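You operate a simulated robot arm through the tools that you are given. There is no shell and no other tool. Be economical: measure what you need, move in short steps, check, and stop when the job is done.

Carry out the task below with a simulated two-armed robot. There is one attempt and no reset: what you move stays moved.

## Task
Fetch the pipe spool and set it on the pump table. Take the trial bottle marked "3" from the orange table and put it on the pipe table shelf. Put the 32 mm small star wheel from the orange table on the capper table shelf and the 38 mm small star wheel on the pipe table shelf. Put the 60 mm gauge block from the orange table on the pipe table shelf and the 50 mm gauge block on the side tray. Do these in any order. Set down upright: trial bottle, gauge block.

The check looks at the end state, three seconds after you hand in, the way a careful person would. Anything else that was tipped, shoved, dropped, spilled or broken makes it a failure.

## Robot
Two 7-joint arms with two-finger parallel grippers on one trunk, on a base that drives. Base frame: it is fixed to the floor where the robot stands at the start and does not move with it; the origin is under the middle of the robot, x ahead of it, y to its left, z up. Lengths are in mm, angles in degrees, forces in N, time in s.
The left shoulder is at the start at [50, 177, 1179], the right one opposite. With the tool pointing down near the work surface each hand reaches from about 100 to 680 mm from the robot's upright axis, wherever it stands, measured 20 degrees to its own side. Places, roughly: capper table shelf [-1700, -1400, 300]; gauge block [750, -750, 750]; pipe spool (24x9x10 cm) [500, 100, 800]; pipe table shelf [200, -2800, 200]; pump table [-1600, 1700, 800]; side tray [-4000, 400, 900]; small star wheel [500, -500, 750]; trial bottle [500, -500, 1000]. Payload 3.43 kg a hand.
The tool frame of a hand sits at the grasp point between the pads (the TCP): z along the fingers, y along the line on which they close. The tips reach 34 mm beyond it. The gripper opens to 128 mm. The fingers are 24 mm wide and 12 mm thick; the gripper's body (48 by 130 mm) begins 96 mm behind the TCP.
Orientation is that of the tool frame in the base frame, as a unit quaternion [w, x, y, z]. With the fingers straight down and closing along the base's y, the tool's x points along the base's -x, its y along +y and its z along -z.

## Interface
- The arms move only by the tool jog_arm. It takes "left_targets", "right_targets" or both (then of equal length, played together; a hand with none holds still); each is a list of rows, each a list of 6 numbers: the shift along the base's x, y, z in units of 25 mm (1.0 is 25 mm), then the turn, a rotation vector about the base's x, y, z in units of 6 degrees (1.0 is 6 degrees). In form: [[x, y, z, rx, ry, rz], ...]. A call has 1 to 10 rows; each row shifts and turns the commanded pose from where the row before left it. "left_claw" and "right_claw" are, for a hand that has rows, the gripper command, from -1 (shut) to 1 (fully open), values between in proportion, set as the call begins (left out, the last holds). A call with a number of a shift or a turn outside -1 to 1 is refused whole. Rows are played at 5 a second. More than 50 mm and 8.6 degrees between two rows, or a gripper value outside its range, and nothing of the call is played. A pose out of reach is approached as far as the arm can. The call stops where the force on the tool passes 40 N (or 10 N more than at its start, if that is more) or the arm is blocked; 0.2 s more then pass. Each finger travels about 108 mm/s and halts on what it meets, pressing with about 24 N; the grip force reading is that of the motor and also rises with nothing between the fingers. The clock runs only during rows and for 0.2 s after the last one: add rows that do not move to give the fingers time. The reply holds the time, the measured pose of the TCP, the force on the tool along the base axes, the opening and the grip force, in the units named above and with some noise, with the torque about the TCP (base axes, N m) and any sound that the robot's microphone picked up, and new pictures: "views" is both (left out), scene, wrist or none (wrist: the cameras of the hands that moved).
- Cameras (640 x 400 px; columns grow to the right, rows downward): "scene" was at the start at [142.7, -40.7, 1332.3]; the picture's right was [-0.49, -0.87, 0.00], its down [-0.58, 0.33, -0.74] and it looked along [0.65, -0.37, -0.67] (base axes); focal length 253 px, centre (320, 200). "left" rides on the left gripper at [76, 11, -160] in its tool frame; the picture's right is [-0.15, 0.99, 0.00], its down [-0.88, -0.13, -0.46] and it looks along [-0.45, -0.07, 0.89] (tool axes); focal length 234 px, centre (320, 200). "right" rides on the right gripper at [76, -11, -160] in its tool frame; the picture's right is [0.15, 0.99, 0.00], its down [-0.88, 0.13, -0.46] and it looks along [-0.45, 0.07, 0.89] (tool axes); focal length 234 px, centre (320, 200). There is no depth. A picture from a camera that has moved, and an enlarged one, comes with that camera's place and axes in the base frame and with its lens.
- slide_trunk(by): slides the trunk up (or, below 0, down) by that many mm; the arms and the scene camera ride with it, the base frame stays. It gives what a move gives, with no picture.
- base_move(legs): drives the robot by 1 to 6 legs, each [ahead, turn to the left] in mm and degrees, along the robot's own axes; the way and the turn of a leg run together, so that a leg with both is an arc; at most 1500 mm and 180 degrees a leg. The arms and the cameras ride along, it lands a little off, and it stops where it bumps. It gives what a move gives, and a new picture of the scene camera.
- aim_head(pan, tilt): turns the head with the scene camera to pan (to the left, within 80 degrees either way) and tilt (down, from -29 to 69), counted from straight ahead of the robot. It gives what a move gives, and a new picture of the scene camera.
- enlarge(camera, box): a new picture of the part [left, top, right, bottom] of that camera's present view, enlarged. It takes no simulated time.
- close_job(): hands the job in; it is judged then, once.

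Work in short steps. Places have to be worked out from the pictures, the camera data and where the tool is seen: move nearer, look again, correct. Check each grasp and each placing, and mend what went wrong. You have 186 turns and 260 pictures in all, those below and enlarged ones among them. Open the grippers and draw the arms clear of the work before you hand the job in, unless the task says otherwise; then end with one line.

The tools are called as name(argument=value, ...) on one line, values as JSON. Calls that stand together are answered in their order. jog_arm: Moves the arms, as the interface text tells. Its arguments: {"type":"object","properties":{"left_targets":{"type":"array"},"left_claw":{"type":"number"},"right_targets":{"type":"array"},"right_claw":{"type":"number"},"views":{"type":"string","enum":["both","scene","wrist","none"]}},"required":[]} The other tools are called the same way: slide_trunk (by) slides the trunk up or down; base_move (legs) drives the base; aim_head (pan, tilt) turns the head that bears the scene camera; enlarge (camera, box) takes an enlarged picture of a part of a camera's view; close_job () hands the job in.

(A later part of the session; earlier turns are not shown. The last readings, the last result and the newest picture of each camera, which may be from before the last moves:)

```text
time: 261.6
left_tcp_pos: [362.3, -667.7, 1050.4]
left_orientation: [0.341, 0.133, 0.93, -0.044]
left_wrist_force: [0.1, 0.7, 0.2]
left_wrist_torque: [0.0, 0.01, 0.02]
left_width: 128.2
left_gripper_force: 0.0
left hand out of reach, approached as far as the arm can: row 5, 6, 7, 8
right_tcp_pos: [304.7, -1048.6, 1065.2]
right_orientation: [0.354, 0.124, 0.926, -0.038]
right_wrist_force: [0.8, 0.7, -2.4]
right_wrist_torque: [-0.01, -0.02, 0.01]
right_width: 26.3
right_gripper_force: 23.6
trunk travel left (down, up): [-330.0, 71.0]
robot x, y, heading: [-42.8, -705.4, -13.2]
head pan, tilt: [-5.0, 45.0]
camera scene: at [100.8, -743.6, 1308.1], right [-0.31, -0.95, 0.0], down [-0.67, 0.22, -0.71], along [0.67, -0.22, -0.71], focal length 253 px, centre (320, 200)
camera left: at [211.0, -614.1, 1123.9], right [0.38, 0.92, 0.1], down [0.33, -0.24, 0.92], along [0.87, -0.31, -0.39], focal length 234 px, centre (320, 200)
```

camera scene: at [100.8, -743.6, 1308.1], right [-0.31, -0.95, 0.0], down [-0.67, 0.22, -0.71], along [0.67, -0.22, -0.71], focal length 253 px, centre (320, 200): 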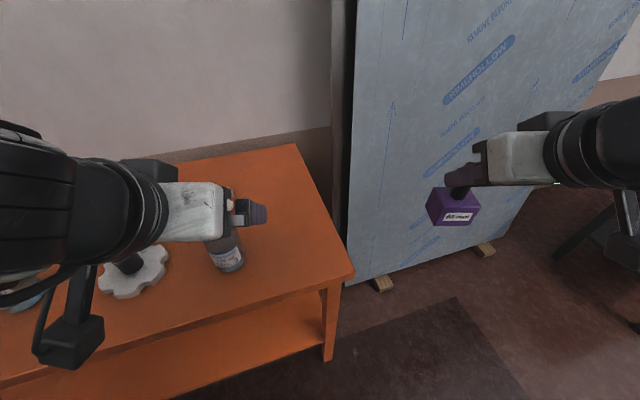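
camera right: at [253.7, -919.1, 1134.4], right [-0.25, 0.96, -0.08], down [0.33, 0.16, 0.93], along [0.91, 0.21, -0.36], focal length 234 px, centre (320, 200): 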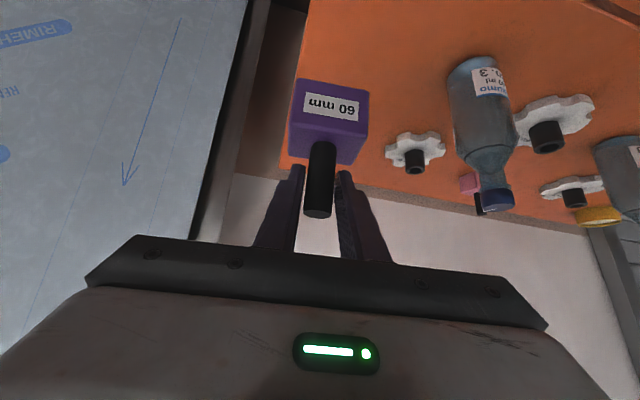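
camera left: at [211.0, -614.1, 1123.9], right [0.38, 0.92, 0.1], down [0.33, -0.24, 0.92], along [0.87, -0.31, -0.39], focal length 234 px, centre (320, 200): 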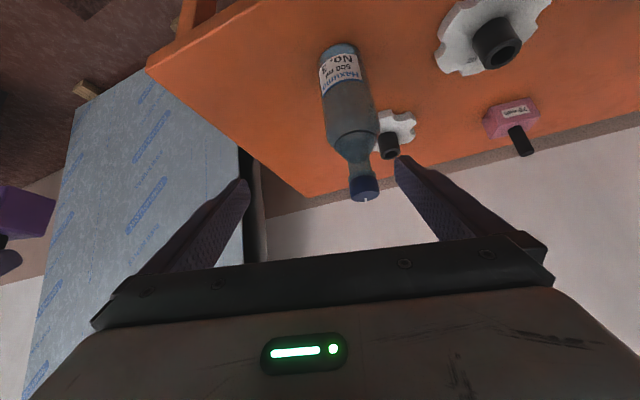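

The staging spot is too close for this arm. I'll instead go up and over, then lower with the fingers straddling the bottle (cap top ≈1025).

jog_arm(left_targets=[[0, 0, 1, 0, 0, 0], [0, 0, 0.8, 0, 0, 0], [0.8, 0.2, 0, 0, 0, 0], [0.8, 0.2, 0, 0, 0, 0], [0.8, 0.2, 0, 0, 0, 0], [0.8, 0.2, 0, 0, 0, 0], [0, 0, 0, 0, 0, 0]], views="wrist")

```text
time: 263.2
left_tcp_pos: [444.1, -645.6, 1098.0]
left_orientation: [0.342, 0.133, 0.929, -0.045]
left_wrist_force: [-0.5, 0.1, -0.2]
left_wrist_torque: [-0.01, 0.03, 0.0]
left_width: 127.8
left_gripper_force: 0.0
right_tcp_pos: [304.9, -1049.4, 1064.8]
right_orientation: [0.354, 0.125, 0.926, -0.038]
right_wrist_force: [0.2, -0.2, -2.7]
right_wrist_torque: [0.02, 0.04, 0.01]
right_width: 26.3
right_gripper_force: 23.8
trunk travel left (down, up): [-330.0, 71.0]
robot x, y, heading: [-44.8, -699.9, -13.1]
head pan, tilt: [-5.0, 45.0]
camera left: at [292.9, -591.1, 1169.6], right [0.38, 0.92, 0.1], down [0.32, -0.24, 0.92], along [0.87, -0.32, -0.39], focal length 234 px, centre (320, 200)
```

left: 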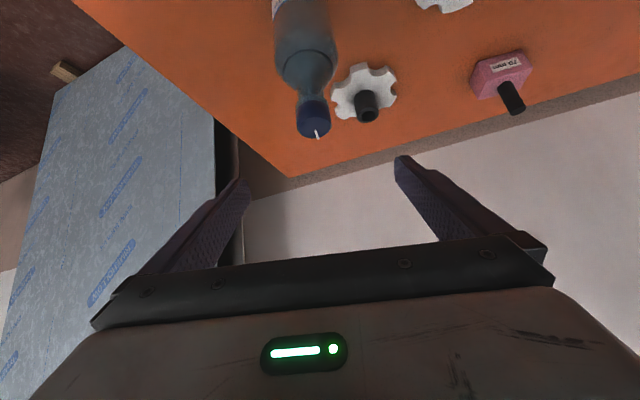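

Bottle axis ≈(457,-653). I'll align and lower partway, then check.

jog_arm(left_targets=[[0.52, -0.28, 0, 0, 0, 0], [0, 0, -1, 0, 0, 0], [0, 0, -1, 0, 0, 0], [0, 0, -1, 0, 0, 0], [0, 0, -1, 0, 0, 0], [0, 0, 0, 0, 0, 0]], views="both")

```text
time: 264.6
left_tcp_pos: [458.5, -655.4, 997.5]
left_orientation: [0.343, 0.133, 0.929, -0.045]
left_wrist_force: [0.8, 0.1, 0.1]
left_wrist_torque: [-0.02, -0.01, -0.02]
left_width: 127.8
left_gripper_force: 0.0
right_tcp_pos: [304.6, -1049.7, 1064.4]
right_orientation: [0.354, 0.124, 0.926, -0.038]
right_wrist_force: [0.5, -0.6, -2.0]
right_wrist_torque: [0.0, 0.01, -0.01]
right_width: 26.3
right_gripper_force: 24.4
trunk travel left (down, up): [-330.0, 71.0]
robot x, y, heading: [-42.1, -698.5, -13.1]
head pan, tilt: [-5.0, 45.0]
camera scene: at [100.7, -743.5, 1308.1], right [-0.31, -0.95, 0.0], down [-0.67, 0.22, -0.71], along [0.67, -0.22, -0.71], focal length 253 px, centre (320, 200)
camera left: at [306.4, -601.2, 1069.6], right [0.38, 0.92, 0.1], down [0.32, -0.24, 0.92], along [0.87, -0.32, -0.39], focal length 234 px, centre (320, 200)
```

scene: 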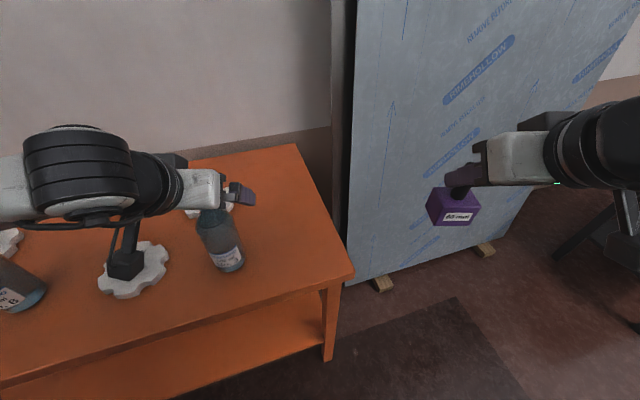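
left: 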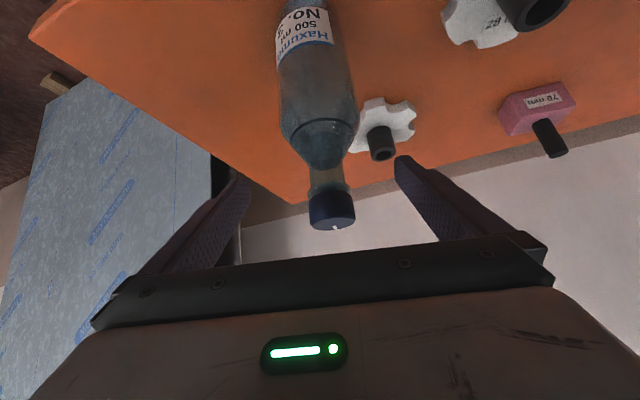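

The bottle is about 8 mm off to the +y side. Correcting, then lowering to z≈885.

jog_arm(left_targets=[[0.1, 0.28, 0, 0, 0, 0], [0, 0, -1, 0, 0, 0], [0, 0, -1, 0, 0, 0], [0, 0, -1, 0, 0, 0], [0, 0, -1, 0, 0, 0], [0, 0, -0.5, 0, 0, 0], [0, 0, 0, 0, 0, 0]], views="wrist")

```text
time: 266.2
left_tcp_pos: [458.2, -646.8, 883.2]
left_orientation: [0.342, 0.133, 0.929, -0.044]
left_wrist_force: [0.0, -0.7, 0.1]
left_wrist_torque: [0.0, 0.01, 0.03]
left_width: 128.0
left_gripper_force: 0.2
right_tcp_pos: [304.8, -1048.7, 1064.6]
right_orientation: [0.355, 0.124, 0.926, -0.038]
right_wrist_force: [0.0, -0.4, -1.6]
right_wrist_torque: [0.01, 0.02, 0.01]
right_width: 26.4
right_gripper_force: 23.6
trunk travel left (down, up): [-330.0, 71.0]
robot x, y, heading: [-45.9, -702.1, -13.2]
head pan, tilt: [-5.0, 45.0]
camera left: at [306.4, -592.7, 955.6], right [0.38, 0.92, 0.1], down [0.32, -0.24, 0.92], along [0.87, -0.32, -0.39], focal length 234 px, centre (320, 200)
```

left: 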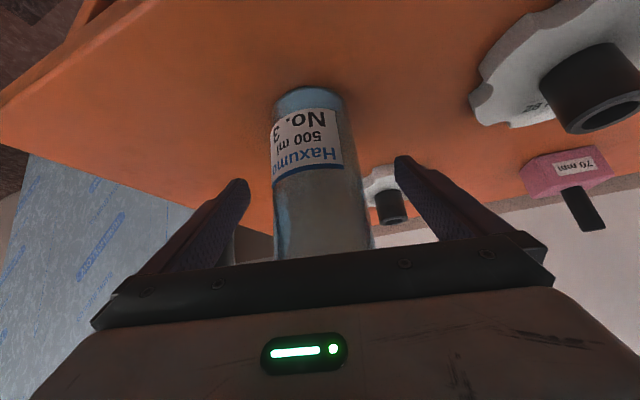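

The bottle is centred. Closing and lifting slightly.

jog_arm(left_targets=[[0, 0, 0, 0, 0, 0], [0, 0, 0, 0, 0, 0], [0, 0, 0, 0, 0, 0], [0, 0, 0, 0, 0, 0], [0, 0, 0, 0, 0, 0]], left_claw=-1, views="none")

jog_arm(left_targets=[[0, 0, 0.5, 0, 0, 0], [0, 0, 1, 0, 0, 0], [0, 0, 1, 0, 0, 0], [0, 0, 1, 0, 0, 0], [0, 0, 1, 0, 0, 0], [0, 0, 1, 0, 0, 0], [0, 0, 0, 0, 0, 0]], views="both")

```text
time: 267.4
left_tcp_pos: [458.6, -647.6, 882.0]
left_orientation: [0.342, 0.134, 0.929, -0.044]
left_wrist_force: [-2.0, -0.4, -0.4]
left_wrist_torque: [-0.21, 0.06, -0.09]
left_width: 69.3
left_gripper_force: 24.3
right_tcp_pos: [305.3, -1046.5, 1063.9]
right_orientation: [0.355, 0.124, 0.926, -0.038]
right_wrist_force: [0.0, -0.1, -2.3]
right_wrist_torque: [0.0, -0.02, -0.01]
right_width: 26.3
right_gripper_force: 24.0
trunk travel left (down, up): [-330.0, 71.0]
robot x, y, heading: [-42.6, -702.8, -12.8]
head pan, tilt: [-5.0, 45.0]
```

```text
time: 269.0
left_tcp_pos: [459.7, -645.9, 1020.0]
left_orientation: [0.342, 0.132, 0.929, -0.044]
left_wrist_force: [0.4, 0.5, -6.3]
left_wrist_torque: [0.0, -0.01, -0.02]
left_width: 69.3
left_gripper_force: 23.9
right_tcp_pos: [305.0, -1048.3, 1065.1]
right_orientation: [0.354, 0.124, 0.926, -0.037]
right_wrist_force: [-0.2, -0.2, -1.6]
right_wrist_torque: [-0.01, 0.0, -0.01]
right_width: 26.2
right_gripper_force: 23.9
trunk travel left (down, up): [-330.0, 71.0]
robot x, y, heading: [-44.8, -705.5, -13.3]
head pan, tilt: [-5.0, 45.0]
camera scene: at [101.3, -743.4, 1308.0], right [-0.31, -0.95, 0.0], down [-0.67, 0.22, -0.71], along [0.67, -0.22, -0.71], focal length 253 px, centre (320, 200)
camera left: at [307.6, -591.3, 1092.6], right [0.38, 0.92, 0.1], down [0.32, -0.24, 0.92], along [0.87, -0.32, -0.39], focal length 234 px, centre (320, 200)
```

scene: 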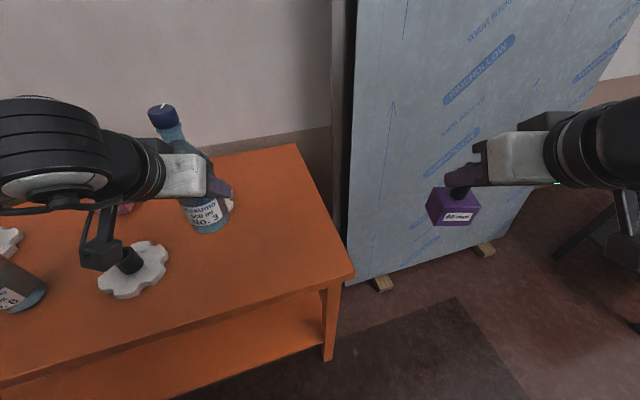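
left: 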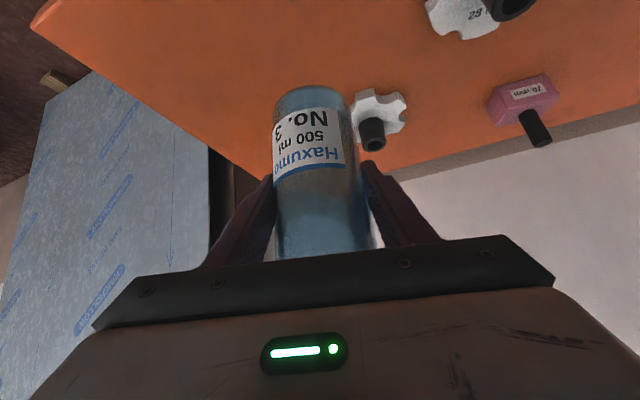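

Bottle held upright (0.64 kg; TCP 82 mm above its base). I'll back off and drive to the pipe table.

base_move(legs=[[-500, 0], [0, -77], [1050, 0], [1050, 0], [0, 90]])

aim_head(pan=0, tilt=40)

```text
time: 275.5
left_tcp_pos: [-353.4, -1080.6, 1015.9]
left_orientation: [0.234, 0.689, 0.64, -0.247]
left_wrist_force: [-0.5, -0.3, -5.9]
left_wrist_torque: [0.02, 0.02, 0.01]
left_width: 68.9
left_gripper_force: 23.4
right_tcp_pos: [-778.6, -1011.9, 1063.6]
right_orientation: [0.246, 0.68, 0.643, -0.253]
right_wrist_force: [-0.7, -0.1, -2.2]
right_wrist_torque: [0.03, -0.02, 0.03]
right_width: 26.1
right_gripper_force: 23.9
trunk travel left (down, up): [-330.0, 71.0]
robot x, y, heading: [-515.9, -596.7, -91.2]
head pan, tilt: [-5.0, 45.0]
stopped in leg 2: the robot was blocked; the commanded pose is now the measured one
camera scene: at [-521.4, -751.0, 1307.8], right [-0.99, 0.11, 0.0], down [0.07, 0.7, -0.71], along [-0.08, -0.7, -0.71], focal length 253 px, centre (320, 200)
```

scene: 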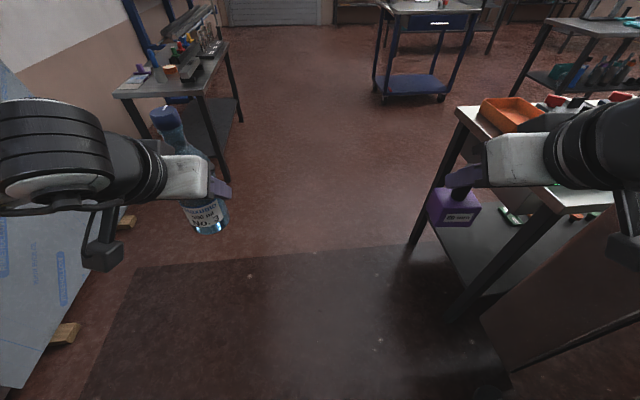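

```text
time: 276.1
left_tcp_pos: [-353.9, -1080.7, 1016.2]
left_orientation: [0.234, 0.689, 0.639, -0.25]
left_wrist_force: [0.1, -1.1, -5.5]
left_wrist_torque: [0.01, -0.01, -0.05]
left_width: 68.8
left_gripper_force: 24.3
right_tcp_pos: [-778.8, -1013.8, 1063.7]
right_orientation: [0.247, 0.679, 0.643, -0.253]
right_wrist_force: [0.6, 0.3, -2.5]
right_wrist_torque: [-0.02, 0.01, 0.0]
right_width: 26.1
right_gripper_force: 23.8
trunk travel left (down, up): [-330.0, 71.0]
robot x, y, heading: [-517.4, -596.6, -91.3]
head pan, tilt: [0.0, 40.0]
camera scene: at [-514.3, -755.8, 1314.9], right [-1.0, 0.02, 0.0], down [0.01, 0.65, -0.76], along [-0.02, -0.76, -0.65], focal length 253 px, centre (320, 200)
```

scene: 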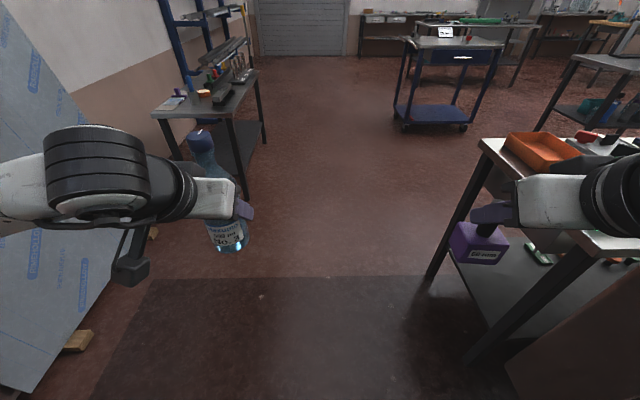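

The right elbow brushed the machine while turning; items are still firmly held. I'll angle away slightly and continue south.

base_move(legs=[[0, 8], [400, 0], [0, -10], [850, 0], [850, 0], [0, 93]])

aim_head(pan=0, tilt=45)

```text
time: 292.1
left_tcp_pos: [-123.5, -2502.2, 1017.7]
left_orientation: [0.344, 0.029, 0.938, -0.006]
left_wrist_force: [-0.1, 0.7, -5.6]
left_wrist_torque: [-0.01, -0.04, 0.0]
left_width: 69.0
left_gripper_force: 23.9
right_tcp_pos: [-183.8, -2928.2, 1063.5]
right_orientation: [0.355, 0.019, 0.935, 0.0]
right_wrist_force: [-0.2, 0.8, -1.3]
right_wrist_torque: [0.0, 0.04, -0.03]
right_width: 26.3
right_gripper_force: 23.8
trunk travel left (down, up): [-330.0, 71.0]
robot x, y, heading: [-601.5, -2669.4, -0.4]
head pan, tilt: [0.0, 40.0]
camera scene: at [-445.3, -2667.8, 1315.2], right [-0.01, -1.0, 0.0], down [-0.64, 0.0, -0.77], along [0.77, -0.01, -0.64], focal length 253 px, centre (320, 200)
```

scene: 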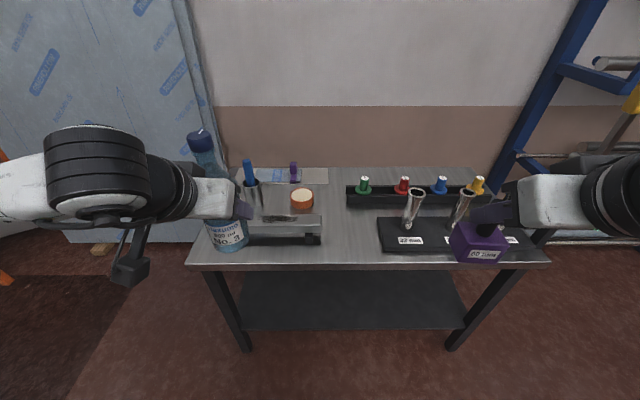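

```text
time: 292.8
left_tcp_pos: [-123.5, -2501.6, 1018.9]
left_orientation: [0.342, 0.028, 0.939, -0.006]
left_wrist_force: [0.2, -0.3, -5.8]
left_wrist_torque: [-0.01, 0.04, 0.0]
left_width: 69.1
left_gripper_force: 24.0
right_tcp_pos: [-184.9, -2927.7, 1063.7]
right_orientation: [0.356, 0.019, 0.934, 0.0]
right_wrist_force: [0.4, 0.1, -1.6]
right_wrist_torque: [-0.02, 0.01, 0.04]
right_width: 26.3
right_gripper_force: 23.6
trunk travel left (down, up): [-330.0, 71.0]
robot x, y, heading: [-602.3, -2669.1, -0.6]
head pan, tilt: [0.0, 45.0]
camera scene: at [-449.0, -2667.9, 1308.0], right [-0.01, -1.0, 0.0], down [-0.71, 0.01, -0.71], along [0.71, -0.01, -0.71], focal length 253 px, centre (320, 200)
```

scene: 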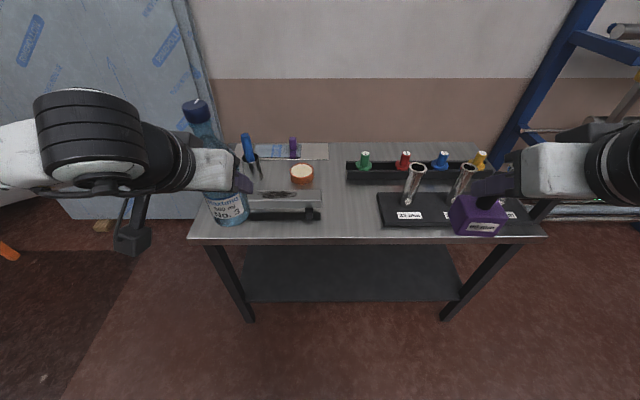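

The shelf (z≈220) and tabletop (≈695) geometry fits. I'll lower the trunk 325 mm here, well clear of the table.

slide_trunk(by=-325)

jog_arm(left_targets=[[0, 0, -1, 0, 0, 0], [0, 0, -1, 0, 0, 0], [0, 0, -1, 0, 0, 0], [0, 0, -1, 0, 0, 0], [0, 0, -1, 0, 0, 0], [0, 0, -1, 0, 0, 0], [0, 0, -1, 0, 0, 0]], right_targets=[[0, 0, -1, 0, 0, 0], [0.3, 0.5, -1, 0, 0, 0], [0.3, 0.5, -1, 0, 0, 0], [0.4, 0.5, -1, 0, 0, 0], [0.4, 0.5, -1, 0, 0, 0], [0.4, 0.5, -1, 0, 0, 0], [0.4, 0.5, -1, 0, 0, 0]], views="scene")

```text
time: 296.0
left_tcp_pos: [-122.6, -2502.9, 693.1]
left_orientation: [0.343, 0.028, 0.939, -0.005]
left_wrist_force: [0.1, -0.1, -5.8]
left_wrist_torque: [-0.01, 0.04, 0.01]
left_width: 68.9
left_gripper_force: 23.9
right_tcp_pos: [-184.0, -2929.6, 739.5]
right_orientation: [0.355, 0.02, 0.935, 0.0]
right_wrist_force: [0.5, 0.3, -2.1]
right_wrist_torque: [-0.03, 0.01, -0.01]
right_width: 26.0
right_gripper_force: 24.4
trunk travel left (down, up): [-5.0, 396.0]
robot x, y, heading: [-600.6, -2664.0, -0.6]
head pan, tilt: [0.0, 45.0]
```

```text
time: 297.6
left_tcp_pos: [-121.3, -2501.8, 517.4]
left_orientation: [0.344, 0.028, 0.939, -0.005]
left_wrist_force: [-0.3, 0.0, -5.0]
left_wrist_torque: [-0.02, 0.03, 0.02]
left_width: 69.2
left_gripper_force: 23.8
right_tcp_pos: [-119.4, -2853.1, 566.9]
right_orientation: [0.356, 0.021, 0.934, 0.0]
right_wrist_force: [0.2, 0.0, -1.9]
right_wrist_torque: [0.03, 0.06, 0.0]
right_width: 26.3
right_gripper_force: 23.9
right hand out of reach, approached as far as the arm can: row 1
trunk travel left (down, up): [-5.0, 396.0]
robot x, y, heading: [-603.2, -2667.9, -0.4]
head pan, tilt: [0.0, 45.0]
camera scene: at [-449.4, -2667.9, 983.1], right [-0.01, -1.0, 0.0], down [-0.71, 0.01, -0.71], along [0.71, -0.01, -0.71], focal length 253 px, centre (320, 200)
```

scene: 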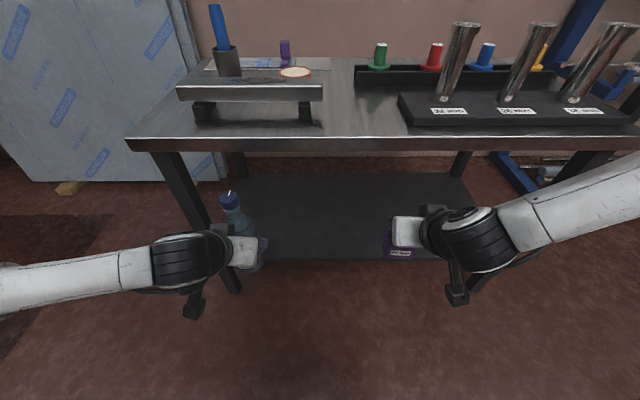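

Lowering both hands to just above the shelf height, still outside the table.

jog_arm(left_targets=[[0, 0, -1, 0, 0, 0], [0, 0, -1, 0, 0, 0], [0, 0, -1, 0, 0, 0], [0, 0, -1, 0, 0, 0], [0, 0, -1, 0, 0, 0], [0, 0, -1, 0, 0, 0], [0, 0, -0.9, 0, 0, 0], [0, 0, 0, 0, 0, 0], [0, 0, 0, 0, 0, 0]], right_targets=[[0, 0, -1, 0, 0, 0], [0, 0, -1, 0, 0, 0], [0, 0, -1, 0, 0, 0], [0, 0, -1, 0, 0, 0], [0, 0, -1, 0, 0, 0], [0, 0, -1, 0, 0, 0], [0, 0, -1, 0, 0, 0], [0, 0, -1, 0, 0, 0], [0, 0, -0.2, 0, 0, 0]], views="both")

```text
time: 299.6
left_tcp_pos: [-123.3, -2513.6, 392.2]
left_orientation: [0.335, 0.029, 0.942, 0.001]
left_wrist_force: [-1.3, 1.3, -5.8]
left_wrist_torque: [0.0, 0.08, 0.0]
left_width: 68.8
left_gripper_force: 23.7
left hand out of reach, approached as far as the arm can: row 5, 6, 7
right_tcp_pos: [-126.4, -2908.0, 497.6]
right_orientation: [0.354, 0.019, 0.935, -0.001]
right_wrist_force: [0.3, -0.1, -1.8]
right_wrist_torque: [-0.03, -0.01, -0.01]
right_width: 26.4
right_gripper_force: 24.0
right hand out of reach, approached as far as the arm can: row 2, 3, 4, 5, 6, 7, 8, 9
trunk travel left (down, up): [-5.0, 396.0]
robot x, y, heading: [-599.7, -2672.2, -0.2]
head pan, tilt: [0.0, 45.0]
camera scene: at [-449.2, -2667.9, 983.0], right [-0.01, -1.0, 0.0], down [-0.71, 0.01, -0.71], along [0.71, -0.01, -0.71], focal length 253 px, centre (320, 200)
camera right: at [-289.5, -2914.6, 569.0], right [-0.07, 0.99, -0.08], down [0.36, 0.1, 0.93], along [0.93, 0.04, -0.37], focal length 234 px, centre (320, 200)
camera left: at [-282.0, -2495.7, 467.0], right [0.17, 0.98, 0.11], down [0.39, -0.17, 0.91], along [0.91, -0.11, -0.41], focal length 234 px, centre (320, 200)
```

scene: 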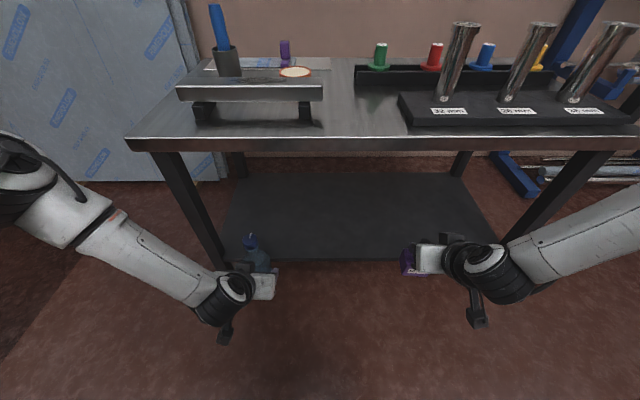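
right: 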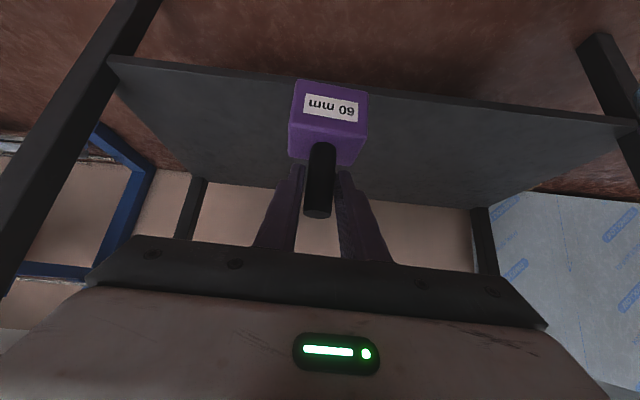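
left: 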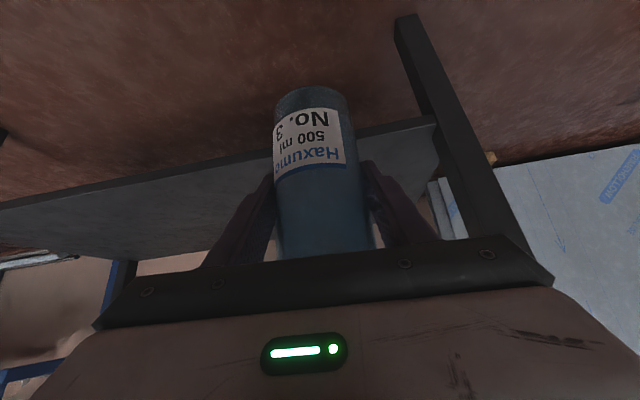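

Both wrists hit limits before the shelf height. I'll yaw the hands inward (upright is preserved), more in line with the forearms, and try lowering further.

jog_arm(left_targets=[[0, 0, 0, 0, 0, -1], [0, 0, 0, 0, 0, -1], [0, 0, 0, 0, 0, -1], [0, 0, -0.5, 0, 0, -1], [0, 0, -0.5, 0, 0, -1], [0, 0, -0.5, 0, 0, 0], [0, 0, -0.5, 0, 0, 0]], right_targets=[[0, 0, 0, 0, 0, 1], [0, 0, 0, 0, 0, 1], [0, 0, 0, 0, 0, 1], [0, 0, -0.8, 0, 0, 1], [0, 0, -0.8, 0, 0, 1], [0, 0, -0.8, 0, 0, 0], [0, 0, -0.8, 0, 0, 0]], views="scene")

```text
time: 301.2
left_tcp_pos: [-115.5, -2536.1, 373.1]
left_orientation: [0.326, 0.246, 0.91, -0.077]
left_wrist_force: [0.5, -0.7, -5.4]
left_wrist_torque: [0.05, 0.08, 0.06]
left_width: 68.9
left_gripper_force: 23.1
left hand out of reach, approached as far as the arm can: row 1, 2
right_tcp_pos: [-119.6, -2927.1, 498.7]
right_orientation: [0.341, -0.224, 0.908, 0.093]
right_wrist_force: [0.7, -0.1, -1.6]
right_wrist_torque: [-0.02, 0.03, -0.01]
right_width: 26.4
right_gripper_force: 23.3
right hand out of reach, approached as far as the arm can: row 1, 2, 4, 5, 6, 7
trunk travel left (down, up): [-5.0, 396.0]
robot x, y, heading: [-602.0, -2667.4, -0.7]
head pan, tilt: [0.0, 45.0]
camera scene: at [-449.2, -2667.9, 983.0], right [-0.01, -1.0, 0.0], down [-0.71, 0.01, -0.71], along [0.71, -0.01, -0.71], focal length 253 px, centre (320, 200)
```

scene: 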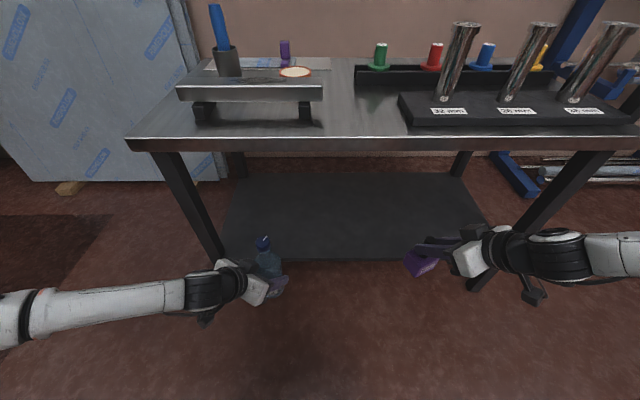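

The left is lowering now. I'll keep lowering it, and bring the right hand inward and forward to change its elbow posture.

jog_arm(left_targets=[[0, 0, -0.5, 0, 0, 0], [0, 0, -0.5, 0, 0, 0], [0, 0, 0, 0, 0, 0], [0, 0, 0, 0, 0, 0], [0, 0, 0, 0, 0, 0], [0, 0, 0, 0, 0, 0], [0, 0, 0, 0, 0, 0], [0, 0, 0, 0, 0, 0]], right_targets=[[0, 0.8, 0.5, 0, 0, -0.5], [0, 0.8, 0.5, 0, 0, -0.5], [0, 0.8, 0, 0, 0, 0], [0, 0.8, 0, 0, 0, 0], [0, 0.8, 0, 0, 0, 0], [0, 0, -1, 0, 0, 0], [0, 0, -1, 0, 0, 0], [0, 0, -1, 0, 0, 0]], views="scene")

```text
time: 303.0
left_tcp_pos: [-113.8, -2536.2, 348.4]
left_orientation: [0.325, 0.247, 0.91, -0.079]
left_wrist_force: [0.0, 0.4, -5.1]
left_wrist_torque: [-0.01, 0.0, 0.0]
left_width: 69.0
left_gripper_force: 24.4
right_tcp_pos: [-110.0, -2828.1, 519.7]
right_orientation: [0.345, -0.175, 0.919, 0.073]
right_wrist_force: [0.0, -0.7, -2.2]
right_wrist_torque: [-0.01, 0.02, -0.01]
right_width: 26.4
right_gripper_force: 23.7
right hand out of reach, approached as far as the arm can: row 6, 7, 8
trunk travel left (down, up): [-5.0, 396.0]
robot x, y, heading: [-603.3, -2667.0, -0.4]
head pan, tilt: [0.0, 45.0]
camera scene: at [-449.2, -2667.9, 983.0], right [-0.01, -1.0, 0.0], down [-0.71, 0.01, -0.71], along [0.71, -0.01, -0.71], focal length 253 px, centre (320, 200)
```

scene: 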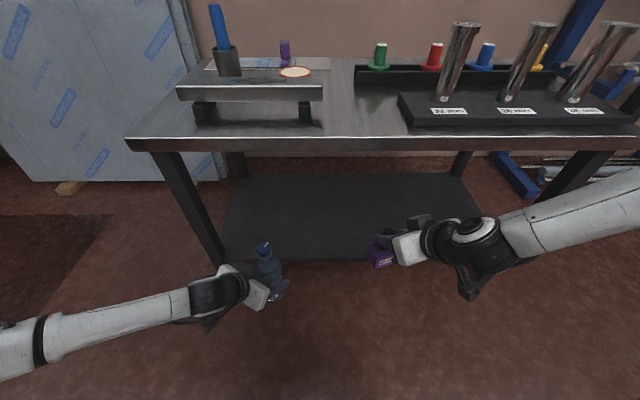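

The left is low enough. I'll pull the right hand back out of the way, then place the bottle first.

jog_arm(right_targets=[[-1, 0, 0, 0, 0, 0], [-1, 0, 0, 0, 0, 0], [-1, 0, 0, 0, 0, 0], [-1, 0, 0, 0, 0, 0], [-1, 0, 0, 0, 0, 0], [-1, 0, 0, 0, 0, 0]], left_targets=[[0, 0, 0, 0, 0, 0], [0, 0, 0, 0, 0, 0], [0, 0, 0, 0, 0, 0], [0, 0, 0, 0, 0, 0], [0, 0, 0, 0, 0, 0], [0, 0, 0, 0, 0, 0]], views="wrist")

```text
time: 304.4
left_tcp_pos: [-115.1, -2535.4, 348.0]
left_orientation: [0.325, 0.246, 0.91, -0.078]
left_wrist_force: [-0.2, -0.4, -5.7]
left_wrist_torque: [0.03, 0.04, -0.04]
left_width: 69.0
left_gripper_force: 24.6
right_tcp_pos: [-207.4, -2828.6, 552.3]
right_orientation: [0.345, -0.175, 0.919, 0.074]
right_wrist_force: [-0.4, -0.2, -1.3]
right_wrist_torque: [-0.03, 0.01, 0.02]
right_width: 26.6
right_gripper_force: 23.7
right hand out of reach, approached as far as the arm can: row 1, 2, 3, 4, 5, 6
trunk travel left (down, up): [-5.0, 396.0]
robot x, y, heading: [-602.5, -2666.1, -0.4]
head pan, tilt: [0.0, 45.0]
camera right: at [-353.8, -2901.8, 623.5], right [-0.47, 0.88, -0.08], down [0.29, 0.24, 0.93], along [0.83, 0.41, -0.37], focal length 234 px, centre (320, 200)
camera left: at [-248.1, -2447.3, 424.6], right [0.59, 0.8, 0.11], down [0.27, -0.32, 0.91], along [0.76, -0.51, -0.41], focal length 234 px, centre (320, 200)
```

right: 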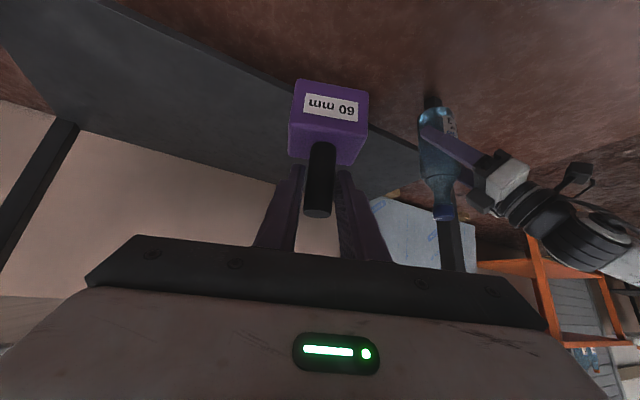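
left: 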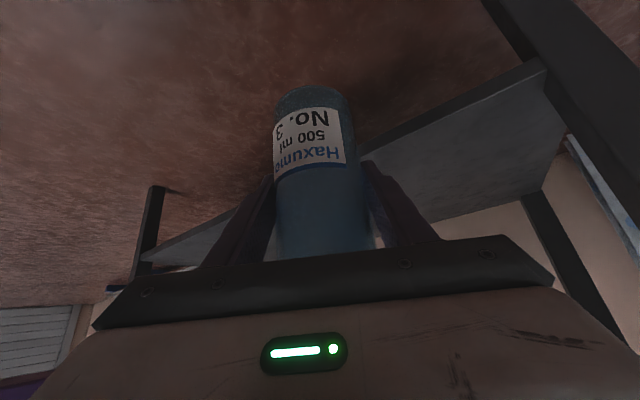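

Left-camera geometry puts the shelf surface at ≈240–250. I'll raise the left by 12 mm and drive forward 190 mm to bring the bottle over the shelf.

jog_arm(left_targets=[[0, 0, 0.5, 0, 0, 0], [0, 0, 0, 0, 0, 0]], views="none")

base_move(legs=[[190, 0]])

jog_arm(left_targets=[[0, 0, 0, 0, 0, 0]], views="wrist")

```text
time: 305.0
left_tcp_pos: [-114.2, -2533.9, 360.3]
left_orientation: [0.326, 0.246, 0.909, -0.078]
left_wrist_force: [-0.2, 0.1, -5.7]
left_wrist_torque: [0.02, 0.02, -0.04]
left_width: 68.9
left_gripper_force: 24.3
right_tcp_pos: [-206.8, -2828.5, 553.0]
right_orientation: [0.346, -0.176, 0.919, 0.075]
right_wrist_force: [0.4, -0.5, -1.7]
right_wrist_torque: [-0.02, 0.02, 0.02]
right_width: 26.5
right_gripper_force: 23.5
trunk travel left (down, up): [-5.0, 396.0]
robot x, y, heading: [-599.4, -2669.0, -0.2]
head pan, tilt: [0.0, 45.0]
```

```text
time: 306.5
left_tcp_pos: [75.1, -2535.4, 361.1]
left_orientation: [0.325, 0.245, 0.91, -0.077]
left_wrist_force: [0.4, 0.3, -5.5]
left_wrist_torque: [0.04, 0.04, -0.05]
left_width: 69.2
left_gripper_force: 23.8
right_tcp_pos: [-17.0, -2829.7, 553.8]
right_orientation: [0.345, -0.176, 0.919, 0.075]
right_wrist_force: [-0.8, -0.2, -1.5]
right_wrist_torque: [0.0, 0.0, 0.03]
right_width: 26.3
right_gripper_force: 24.3
trunk travel left (down, up): [-5.0, 396.0]
robot x, y, heading: [-412.8, -2669.6, -0.3]
head pan, tilt: [0.0, 45.0]
camera scene: at [-259.2, -2668.7, 983.0], right [-0.01, -1.0, 0.0], down [-0.71, 0.0, -0.71], along [0.71, 0.0, -0.71], focal length 253 px, centre (320, 200)
```

scene: 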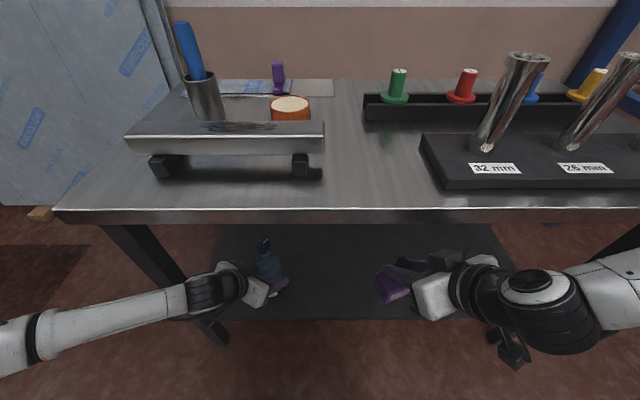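

```text
time: 306.9
left_tcp_pos: [75.4, -2534.4, 360.3]
left_orientation: [0.325, 0.244, 0.91, -0.077]
left_wrist_force: [0.4, -0.2, -5.6]
left_wrist_torque: [0.02, 0.02, -0.01]
left_width: 68.8
left_gripper_force: 24.3
right_tcp_pos: [-17.6, -2829.2, 552.5]
right_orientation: [0.345, -0.177, 0.919, 0.076]
right_wrist_force: [-0.4, 0.4, -1.9]
right_wrist_torque: [-0.04, 0.0, -0.01]
right_width: 26.1
right_gripper_force: 24.3
trunk travel left (down, up): [-5.0, 396.0]
robot x, y, heading: [-415.9, -2668.9, -0.3]
head pan, tilt: [0.0, 45.0]
camera left: at [-58.3, -2447.0, 436.8], right [0.59, 0.8, 0.11], down [0.27, -0.32, 0.91], along [0.76, -0.5, -0.41], focal length 234 px, centre (320, 200)
```

left: 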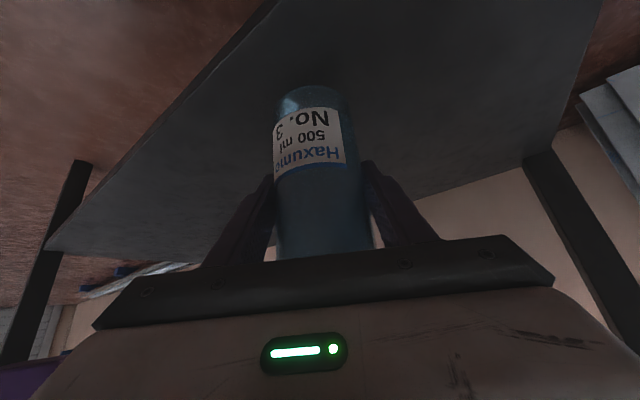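

The bottle is over the shelf, inside the front edge. Lowering gently to contact.

jog_arm(left_targets=[[0, 0, -0.4, 0, 0, 0], [0, 0, -0.3, 0, 0, 0], [0, 0, -0.2, 0, 0, 0], [0, 0, 0, 0, 0, 0]], views="none")

jog_arm(left_targets=[[0, 0, -0.2, 0, 0, 0], [0, 0, -0.2, 0, 0, 0], [0, 0, 0, 0, 0, 0]], views="none")

```text
time: 307.9
left_tcp_pos: [75.7, -2535.1, 337.6]
left_orientation: [0.326, 0.244, 0.91, -0.078]
left_wrist_force: [0.0, -0.3, -6.0]
left_wrist_torque: [0.01, 0.04, 0.0]
left_width: 68.7
left_gripper_force: 23.9
right_tcp_pos: [-16.6, -2829.2, 553.1]
right_orientation: [0.346, -0.176, 0.919, 0.075]
right_wrist_force: [-0.6, 0.2, -1.4]
right_wrist_torque: [0.0, 0.01, 0.01]
right_width: 26.1
right_gripper_force: 23.8
trunk travel left (down, up): [-5.0, 396.0]
robot x, y, heading: [-411.9, -2669.7, -0.2]
head pan, tilt: [0.0, 45.0]
```

```text
time: 308.7
left_tcp_pos: [79.6, -2537.0, 331.9]
left_orientation: [0.331, 0.244, 0.908, -0.079]
left_wrist_force: [2.2, 0.9, 16.8]
left_wrist_torque: [-0.46, -0.06, 0.19]
left_width: 69.0
left_gripper_force: 23.6
right_tcp_pos: [-18.2, -2828.3, 553.3]
right_orientation: [0.346, -0.177, 0.918, 0.075]
right_wrist_force: [0.3, -1.1, -1.7]
right_wrist_torque: [0.0, 0.04, -0.03]
right_width: 26.1
right_gripper_force: 23.7
trunk travel left (down, up): [-5.0, 396.0]
robot x, y, heading: [-410.7, -2669.0, -0.2]
head pan, tilt: [0.0, 45.0]
```

Contact at TCP z≈332, so the shelf is at 250. Easing and opening.

jog_arm(left_targets=[[0, 0, 0.15, 0, 0, 0], [0, 0, 0, 0, 0, 0]], views="none")

jog_arm(left_targets=[[0, 0, 0, 0, 0, 0], [0, 0, 0, 0, 0, 0], [0, 0, 0, 0, 0, 0], [0, 0, 0, 0, 0, 0]], left_claw=0.7, views="wrist")

```text
time: 309.3
left_tcp_pos: [75.4, -2535.7, 332.6]
left_orientation: [0.325, 0.244, 0.91, -0.077]
left_wrist_force: [2.9, -3.0, 5.2]
left_wrist_torque: [-0.53, -0.15, 0.11]
left_width: 68.2
left_gripper_force: 23.9
right_tcp_pos: [-17.2, -2829.0, 553.4]
right_orientation: [0.346, -0.176, 0.919, 0.074]
right_wrist_force: [-0.4, -0.1, -0.9]
right_wrist_torque: [-0.02, 0.01, 0.0]
right_width: 26.1
right_gripper_force: 23.8
trunk travel left (down, up): [-5.0, 396.0]
robot x, y, heading: [-410.1, -2667.5, -0.3]
head pan, tilt: [0.0, 45.0]
```

```text
time: 310.3
left_tcp_pos: [75.4, -2534.9, 332.1]
left_orientation: [0.326, 0.244, 0.91, -0.077]
left_wrist_force: [0.5, 0.3, -0.2]
left_wrist_torque: [0.02, -0.03, 0.02]
left_width: 109.0
left_gripper_force: 0.0
right_tcp_pos: [-17.4, -2828.5, 553.5]
right_orientation: [0.345, -0.177, 0.918, 0.075]
right_wrist_force: [-0.6, -0.3, -2.2]
right_wrist_torque: [-0.02, -0.01, -0.01]
right_width: 26.3
right_gripper_force: 24.6
trunk travel left (down, up): [-5.0, 396.0]
robot x, y, heading: [-412.2, -2665.6, -0.4]
head pan, tilt: [0.0, 45.0]
camera left: at [-57.6, -2447.6, 409.3], right [0.59, 0.8, 0.11], down [0.27, -0.32, 0.91], along [0.76, -0.5, -0.41], focal length 234 px, centre (320, 200)
```

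left: 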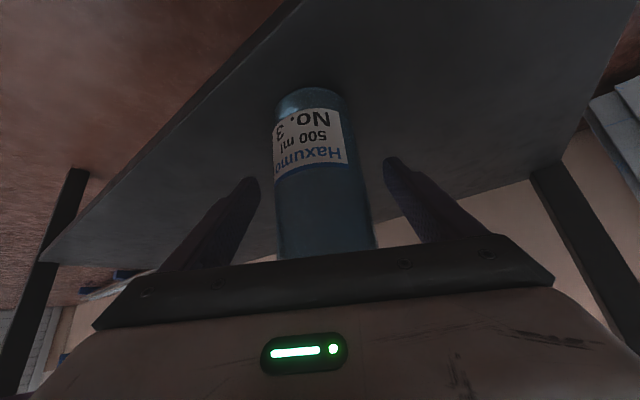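

Standing. Retreating the left hand along its own pointing direction, then I'll back the base off.

jog_arm(left_targets=[[-0.87, 0.49, 0, 0, 0, 0], [-0.87, 0.49, 0, 0, 0, 0], [-0.87, 0.49, 0, 0, 0, 0], [-0.87, 0.49, 0, 0, 0, 0], [0, 0, 0, 0, 0, 0]], views="wrist")

```text
time: 311.5
left_tcp_pos: [-13.0, -2485.3, 334.0]
left_orientation: [0.327, 0.245, 0.91, -0.077]
left_wrist_force: [0.7, -0.4, 0.1]
left_wrist_torque: [-0.02, -0.05, -0.01]
left_width: 108.8
left_gripper_force: 0.0
right_tcp_pos: [-16.7, -2830.4, 552.8]
right_orientation: [0.346, -0.177, 0.918, 0.076]
right_wrist_force: [-0.9, -0.7, -2.0]
right_wrist_torque: [-0.02, 0.05, 0.01]
right_width: 26.4
right_gripper_force: 24.0
trunk travel left (down, up): [-5.0, 396.0]
robot x, y, heading: [-412.7, -2668.4, -0.3]
head pan, tilt: [0.0, 45.0]
camera left: at [-145.8, -2398.6, 410.3], right [0.59, 0.8, 0.11], down [0.27, -0.32, 0.91], along [0.76, -0.5, -0.41], focal length 234 px, centre (320, 200)
```

left: 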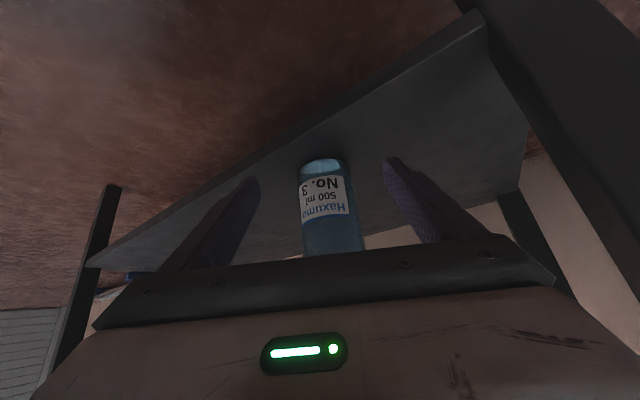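

Bottle stands on the shelf. I'll back the base 200 mm, raise the left hand, and unwind the right arm's posture (untilting in the air) to re-approach like the left did.

base_move(legs=[[-200, 0]])

jog_arm(left_targets=[[0, 0, 1, 0, 0, 0.6], [0, 0, 1, 0, 0, 0.6], [0, 0, 1, 0, 0, 0.6], [0, 0, 1, 0, 0, 0.6], [0, 0, 1, 0, 0, 0.6], [0, 0, 1, 0, 0, 0.6], [0, 0, 1, 0, 0, 0.6]], right_targets=[[0, 0, 0.5, -0.375, 0.927, 0], [0, 0, 0.5, -0.375, 0.927, 0], [0, 0, 0.5, -0.375, 0.927, 0], [0, 0, 0.5, -0.375, 0.927, 0], [0, 0, 0.5, -0.375, 0.927, 0], [0, 0, 0.5, -0.375, 0.927, 0], [0, 0, 0.5, -0.375, 0.927, 0]], views="scene")

```text
time: 313.1
left_tcp_pos: [-212.3, -2484.2, 333.8]
left_orientation: [0.326, 0.244, 0.91, -0.078]
left_wrist_force: [0.0, 0.2, 0.7]
left_wrist_torque: [-0.03, -0.02, 0.06]
left_width: 109.0
left_gripper_force: 0.1
right_tcp_pos: [-215.7, -2826.5, 551.4]
right_orientation: [0.346, -0.177, 0.918, 0.074]
right_wrist_force: [0.5, 0.2, -2.4]
right_wrist_torque: [-0.03, -0.02, 0.02]
right_width: 26.2
right_gripper_force: 23.9
trunk travel left (down, up): [-5.0, 396.0]
robot x, y, heading: [-608.3, -2664.4, -0.2]
head pan, tilt: [0.0, 45.0]
camera scene: at [-458.0, -2667.6, 983.1], right [0.0, -1.0, 0.0], down [-0.71, 0.0, -0.71], along [0.71, 0.0, -0.71], focal length 253 px, centre (320, 200)
```

scene: 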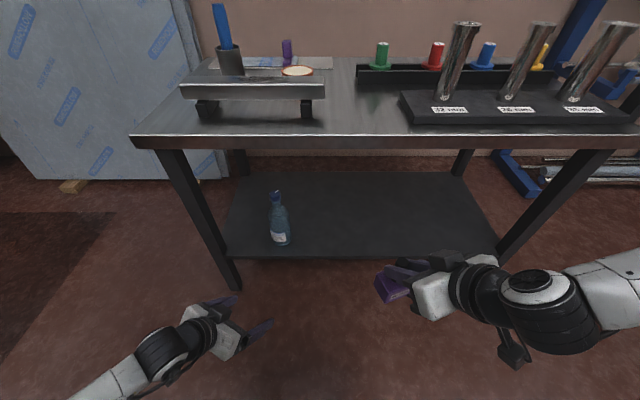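

```text
time: 314.7
left_tcp_pos: [-228.0, -2453.5, 386.7]
left_orientation: [0.328, 0.166, 0.928, -0.055]
left_wrist_force: [-0.8, 0.9, -0.1]
left_wrist_torque: [0.01, -0.04, 0.0]
left_width: 108.9
left_gripper_force: 0.1
left hand out of reach, approached as far as the arm can: row 2, 3, 4, 5, 6, 7
right_tcp_pos: [-214.6, -2827.3, 639.9]
right_orientation: [-0.007, -0.188, 0.982, 0.007]
right_wrist_force: [-0.1, 0.1, -2.4]
right_wrist_torque: [0.05, -0.07, 0.03]
right_width: 26.1
right_gripper_force: 23.6
trunk travel left (down, up): [-5.0, 396.0]
robot x, y, heading: [-608.3, -2668.1, -0.0]
head pan, tilt: [0.0, 45.0]
camera scene: at [-458.1, -2667.6, 983.1], right [0.0, -1.0, 0.0], down [-0.71, 0.0, -0.71], along [0.71, 0.0, -0.71], focal length 253 px, centre (320, 200)
```

scene: 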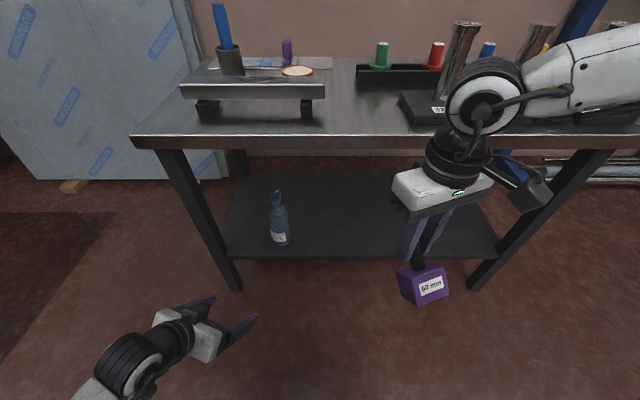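

The right arm is unwound. Now I'll lower it vertically, then re-tilt.

jog_arm(right_targets=[[0, 0, -1, 0, 0, 0], [0, 0, -1, 0, 0, 0], [0, 0, -1, 0, 0, 0], [0, 0, -1, 0, 0, 0], [0, 0, -1, 0, 0, 0], [0, 0, -1, 0, 0, 0], [0, 0, -1, 0, 0, 0], [0, 0, -1, 0, 0, 0], [0, 0, -1, 0, 0, 0]], views="none")

jog_arm(right_targets=[[0, 0, 0, 0.375, -0.927, 0], [0, 0, 0, 0.375, -0.927, 0], [0, 0, 0, 0.375, -0.927, 0], [0, 0, 0, 0.375, -0.927, 0], [0, 0, 0, 0.375, -0.927, 0], [0, 0, 0, 0.375, -0.927, 0], [0, 0, 0, 0.375, -0.927, 0]], views="scene")

```text
time: 316.7
left_tcp_pos: [-229.8, -2453.5, 385.4]
left_orientation: [0.329, 0.167, 0.928, -0.056]
left_wrist_force: [-1.5, 0.1, -0.3]
left_wrist_torque: [-0.01, -0.02, 0.02]
left_width: 108.7
left_gripper_force: 0.1
right_tcp_pos: [-237.2, -2878.3, 467.6]
right_orientation: [-0.005, -0.188, 0.982, 0.007]
right_wrist_force: [-0.3, 0.3, -1.5]
right_wrist_torque: [0.04, -0.05, 0.0]
right_width: 26.4
right_gripper_force: 23.6
right hand out of reach, approached as far as the arm can: row 5, 6, 7, 8, 9
trunk travel left (down, up): [-5.0, 396.0]
robot x, y, heading: [-609.3, -2668.3, -0.3]
head pan, tilt: [0.0, 45.0]
```

```text
time: 318.3
left_tcp_pos: [-229.4, -2453.5, 386.8]
left_orientation: [0.328, 0.165, 0.928, -0.055]
left_wrist_force: [0.7, 0.4, 0.1]
left_wrist_torque: [-0.01, 0.01, 0.03]
left_width: 109.0
left_gripper_force: 0.1
right_tcp_pos: [-219.0, -2907.1, 527.3]
right_orientation: [0.344, -0.18, 0.918, 0.076]
right_wrist_force: [-0.4, -0.6, -2.3]
right_wrist_torque: [-0.03, 0.08, -0.01]
right_width: 26.5
right_gripper_force: 23.8
right hand out of reach, approached as far as the arm can: row 5, 6, 7
trunk travel left (down, up): [-5.0, 396.0]
robot x, y, heading: [-610.8, -2667.8, -0.0]
head pan, tilt: [0.0, 45.0]
camera scene: at [-457.9, -2667.5, 983.1], right [0.0, -1.0, 0.0], down [-0.71, 0.0, -0.71], along [0.71, 0.0, -0.71], focal length 253 px, centre (320, 200)
```

scene: 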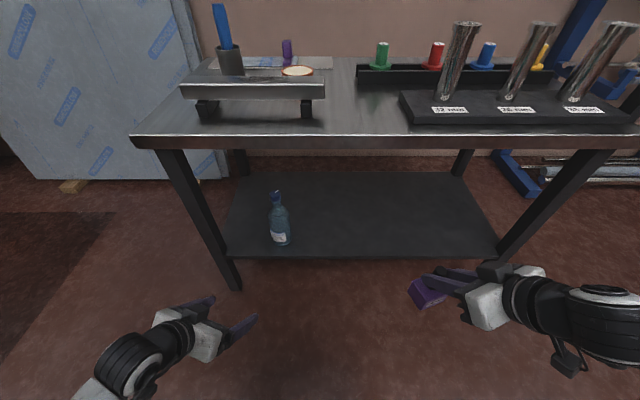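

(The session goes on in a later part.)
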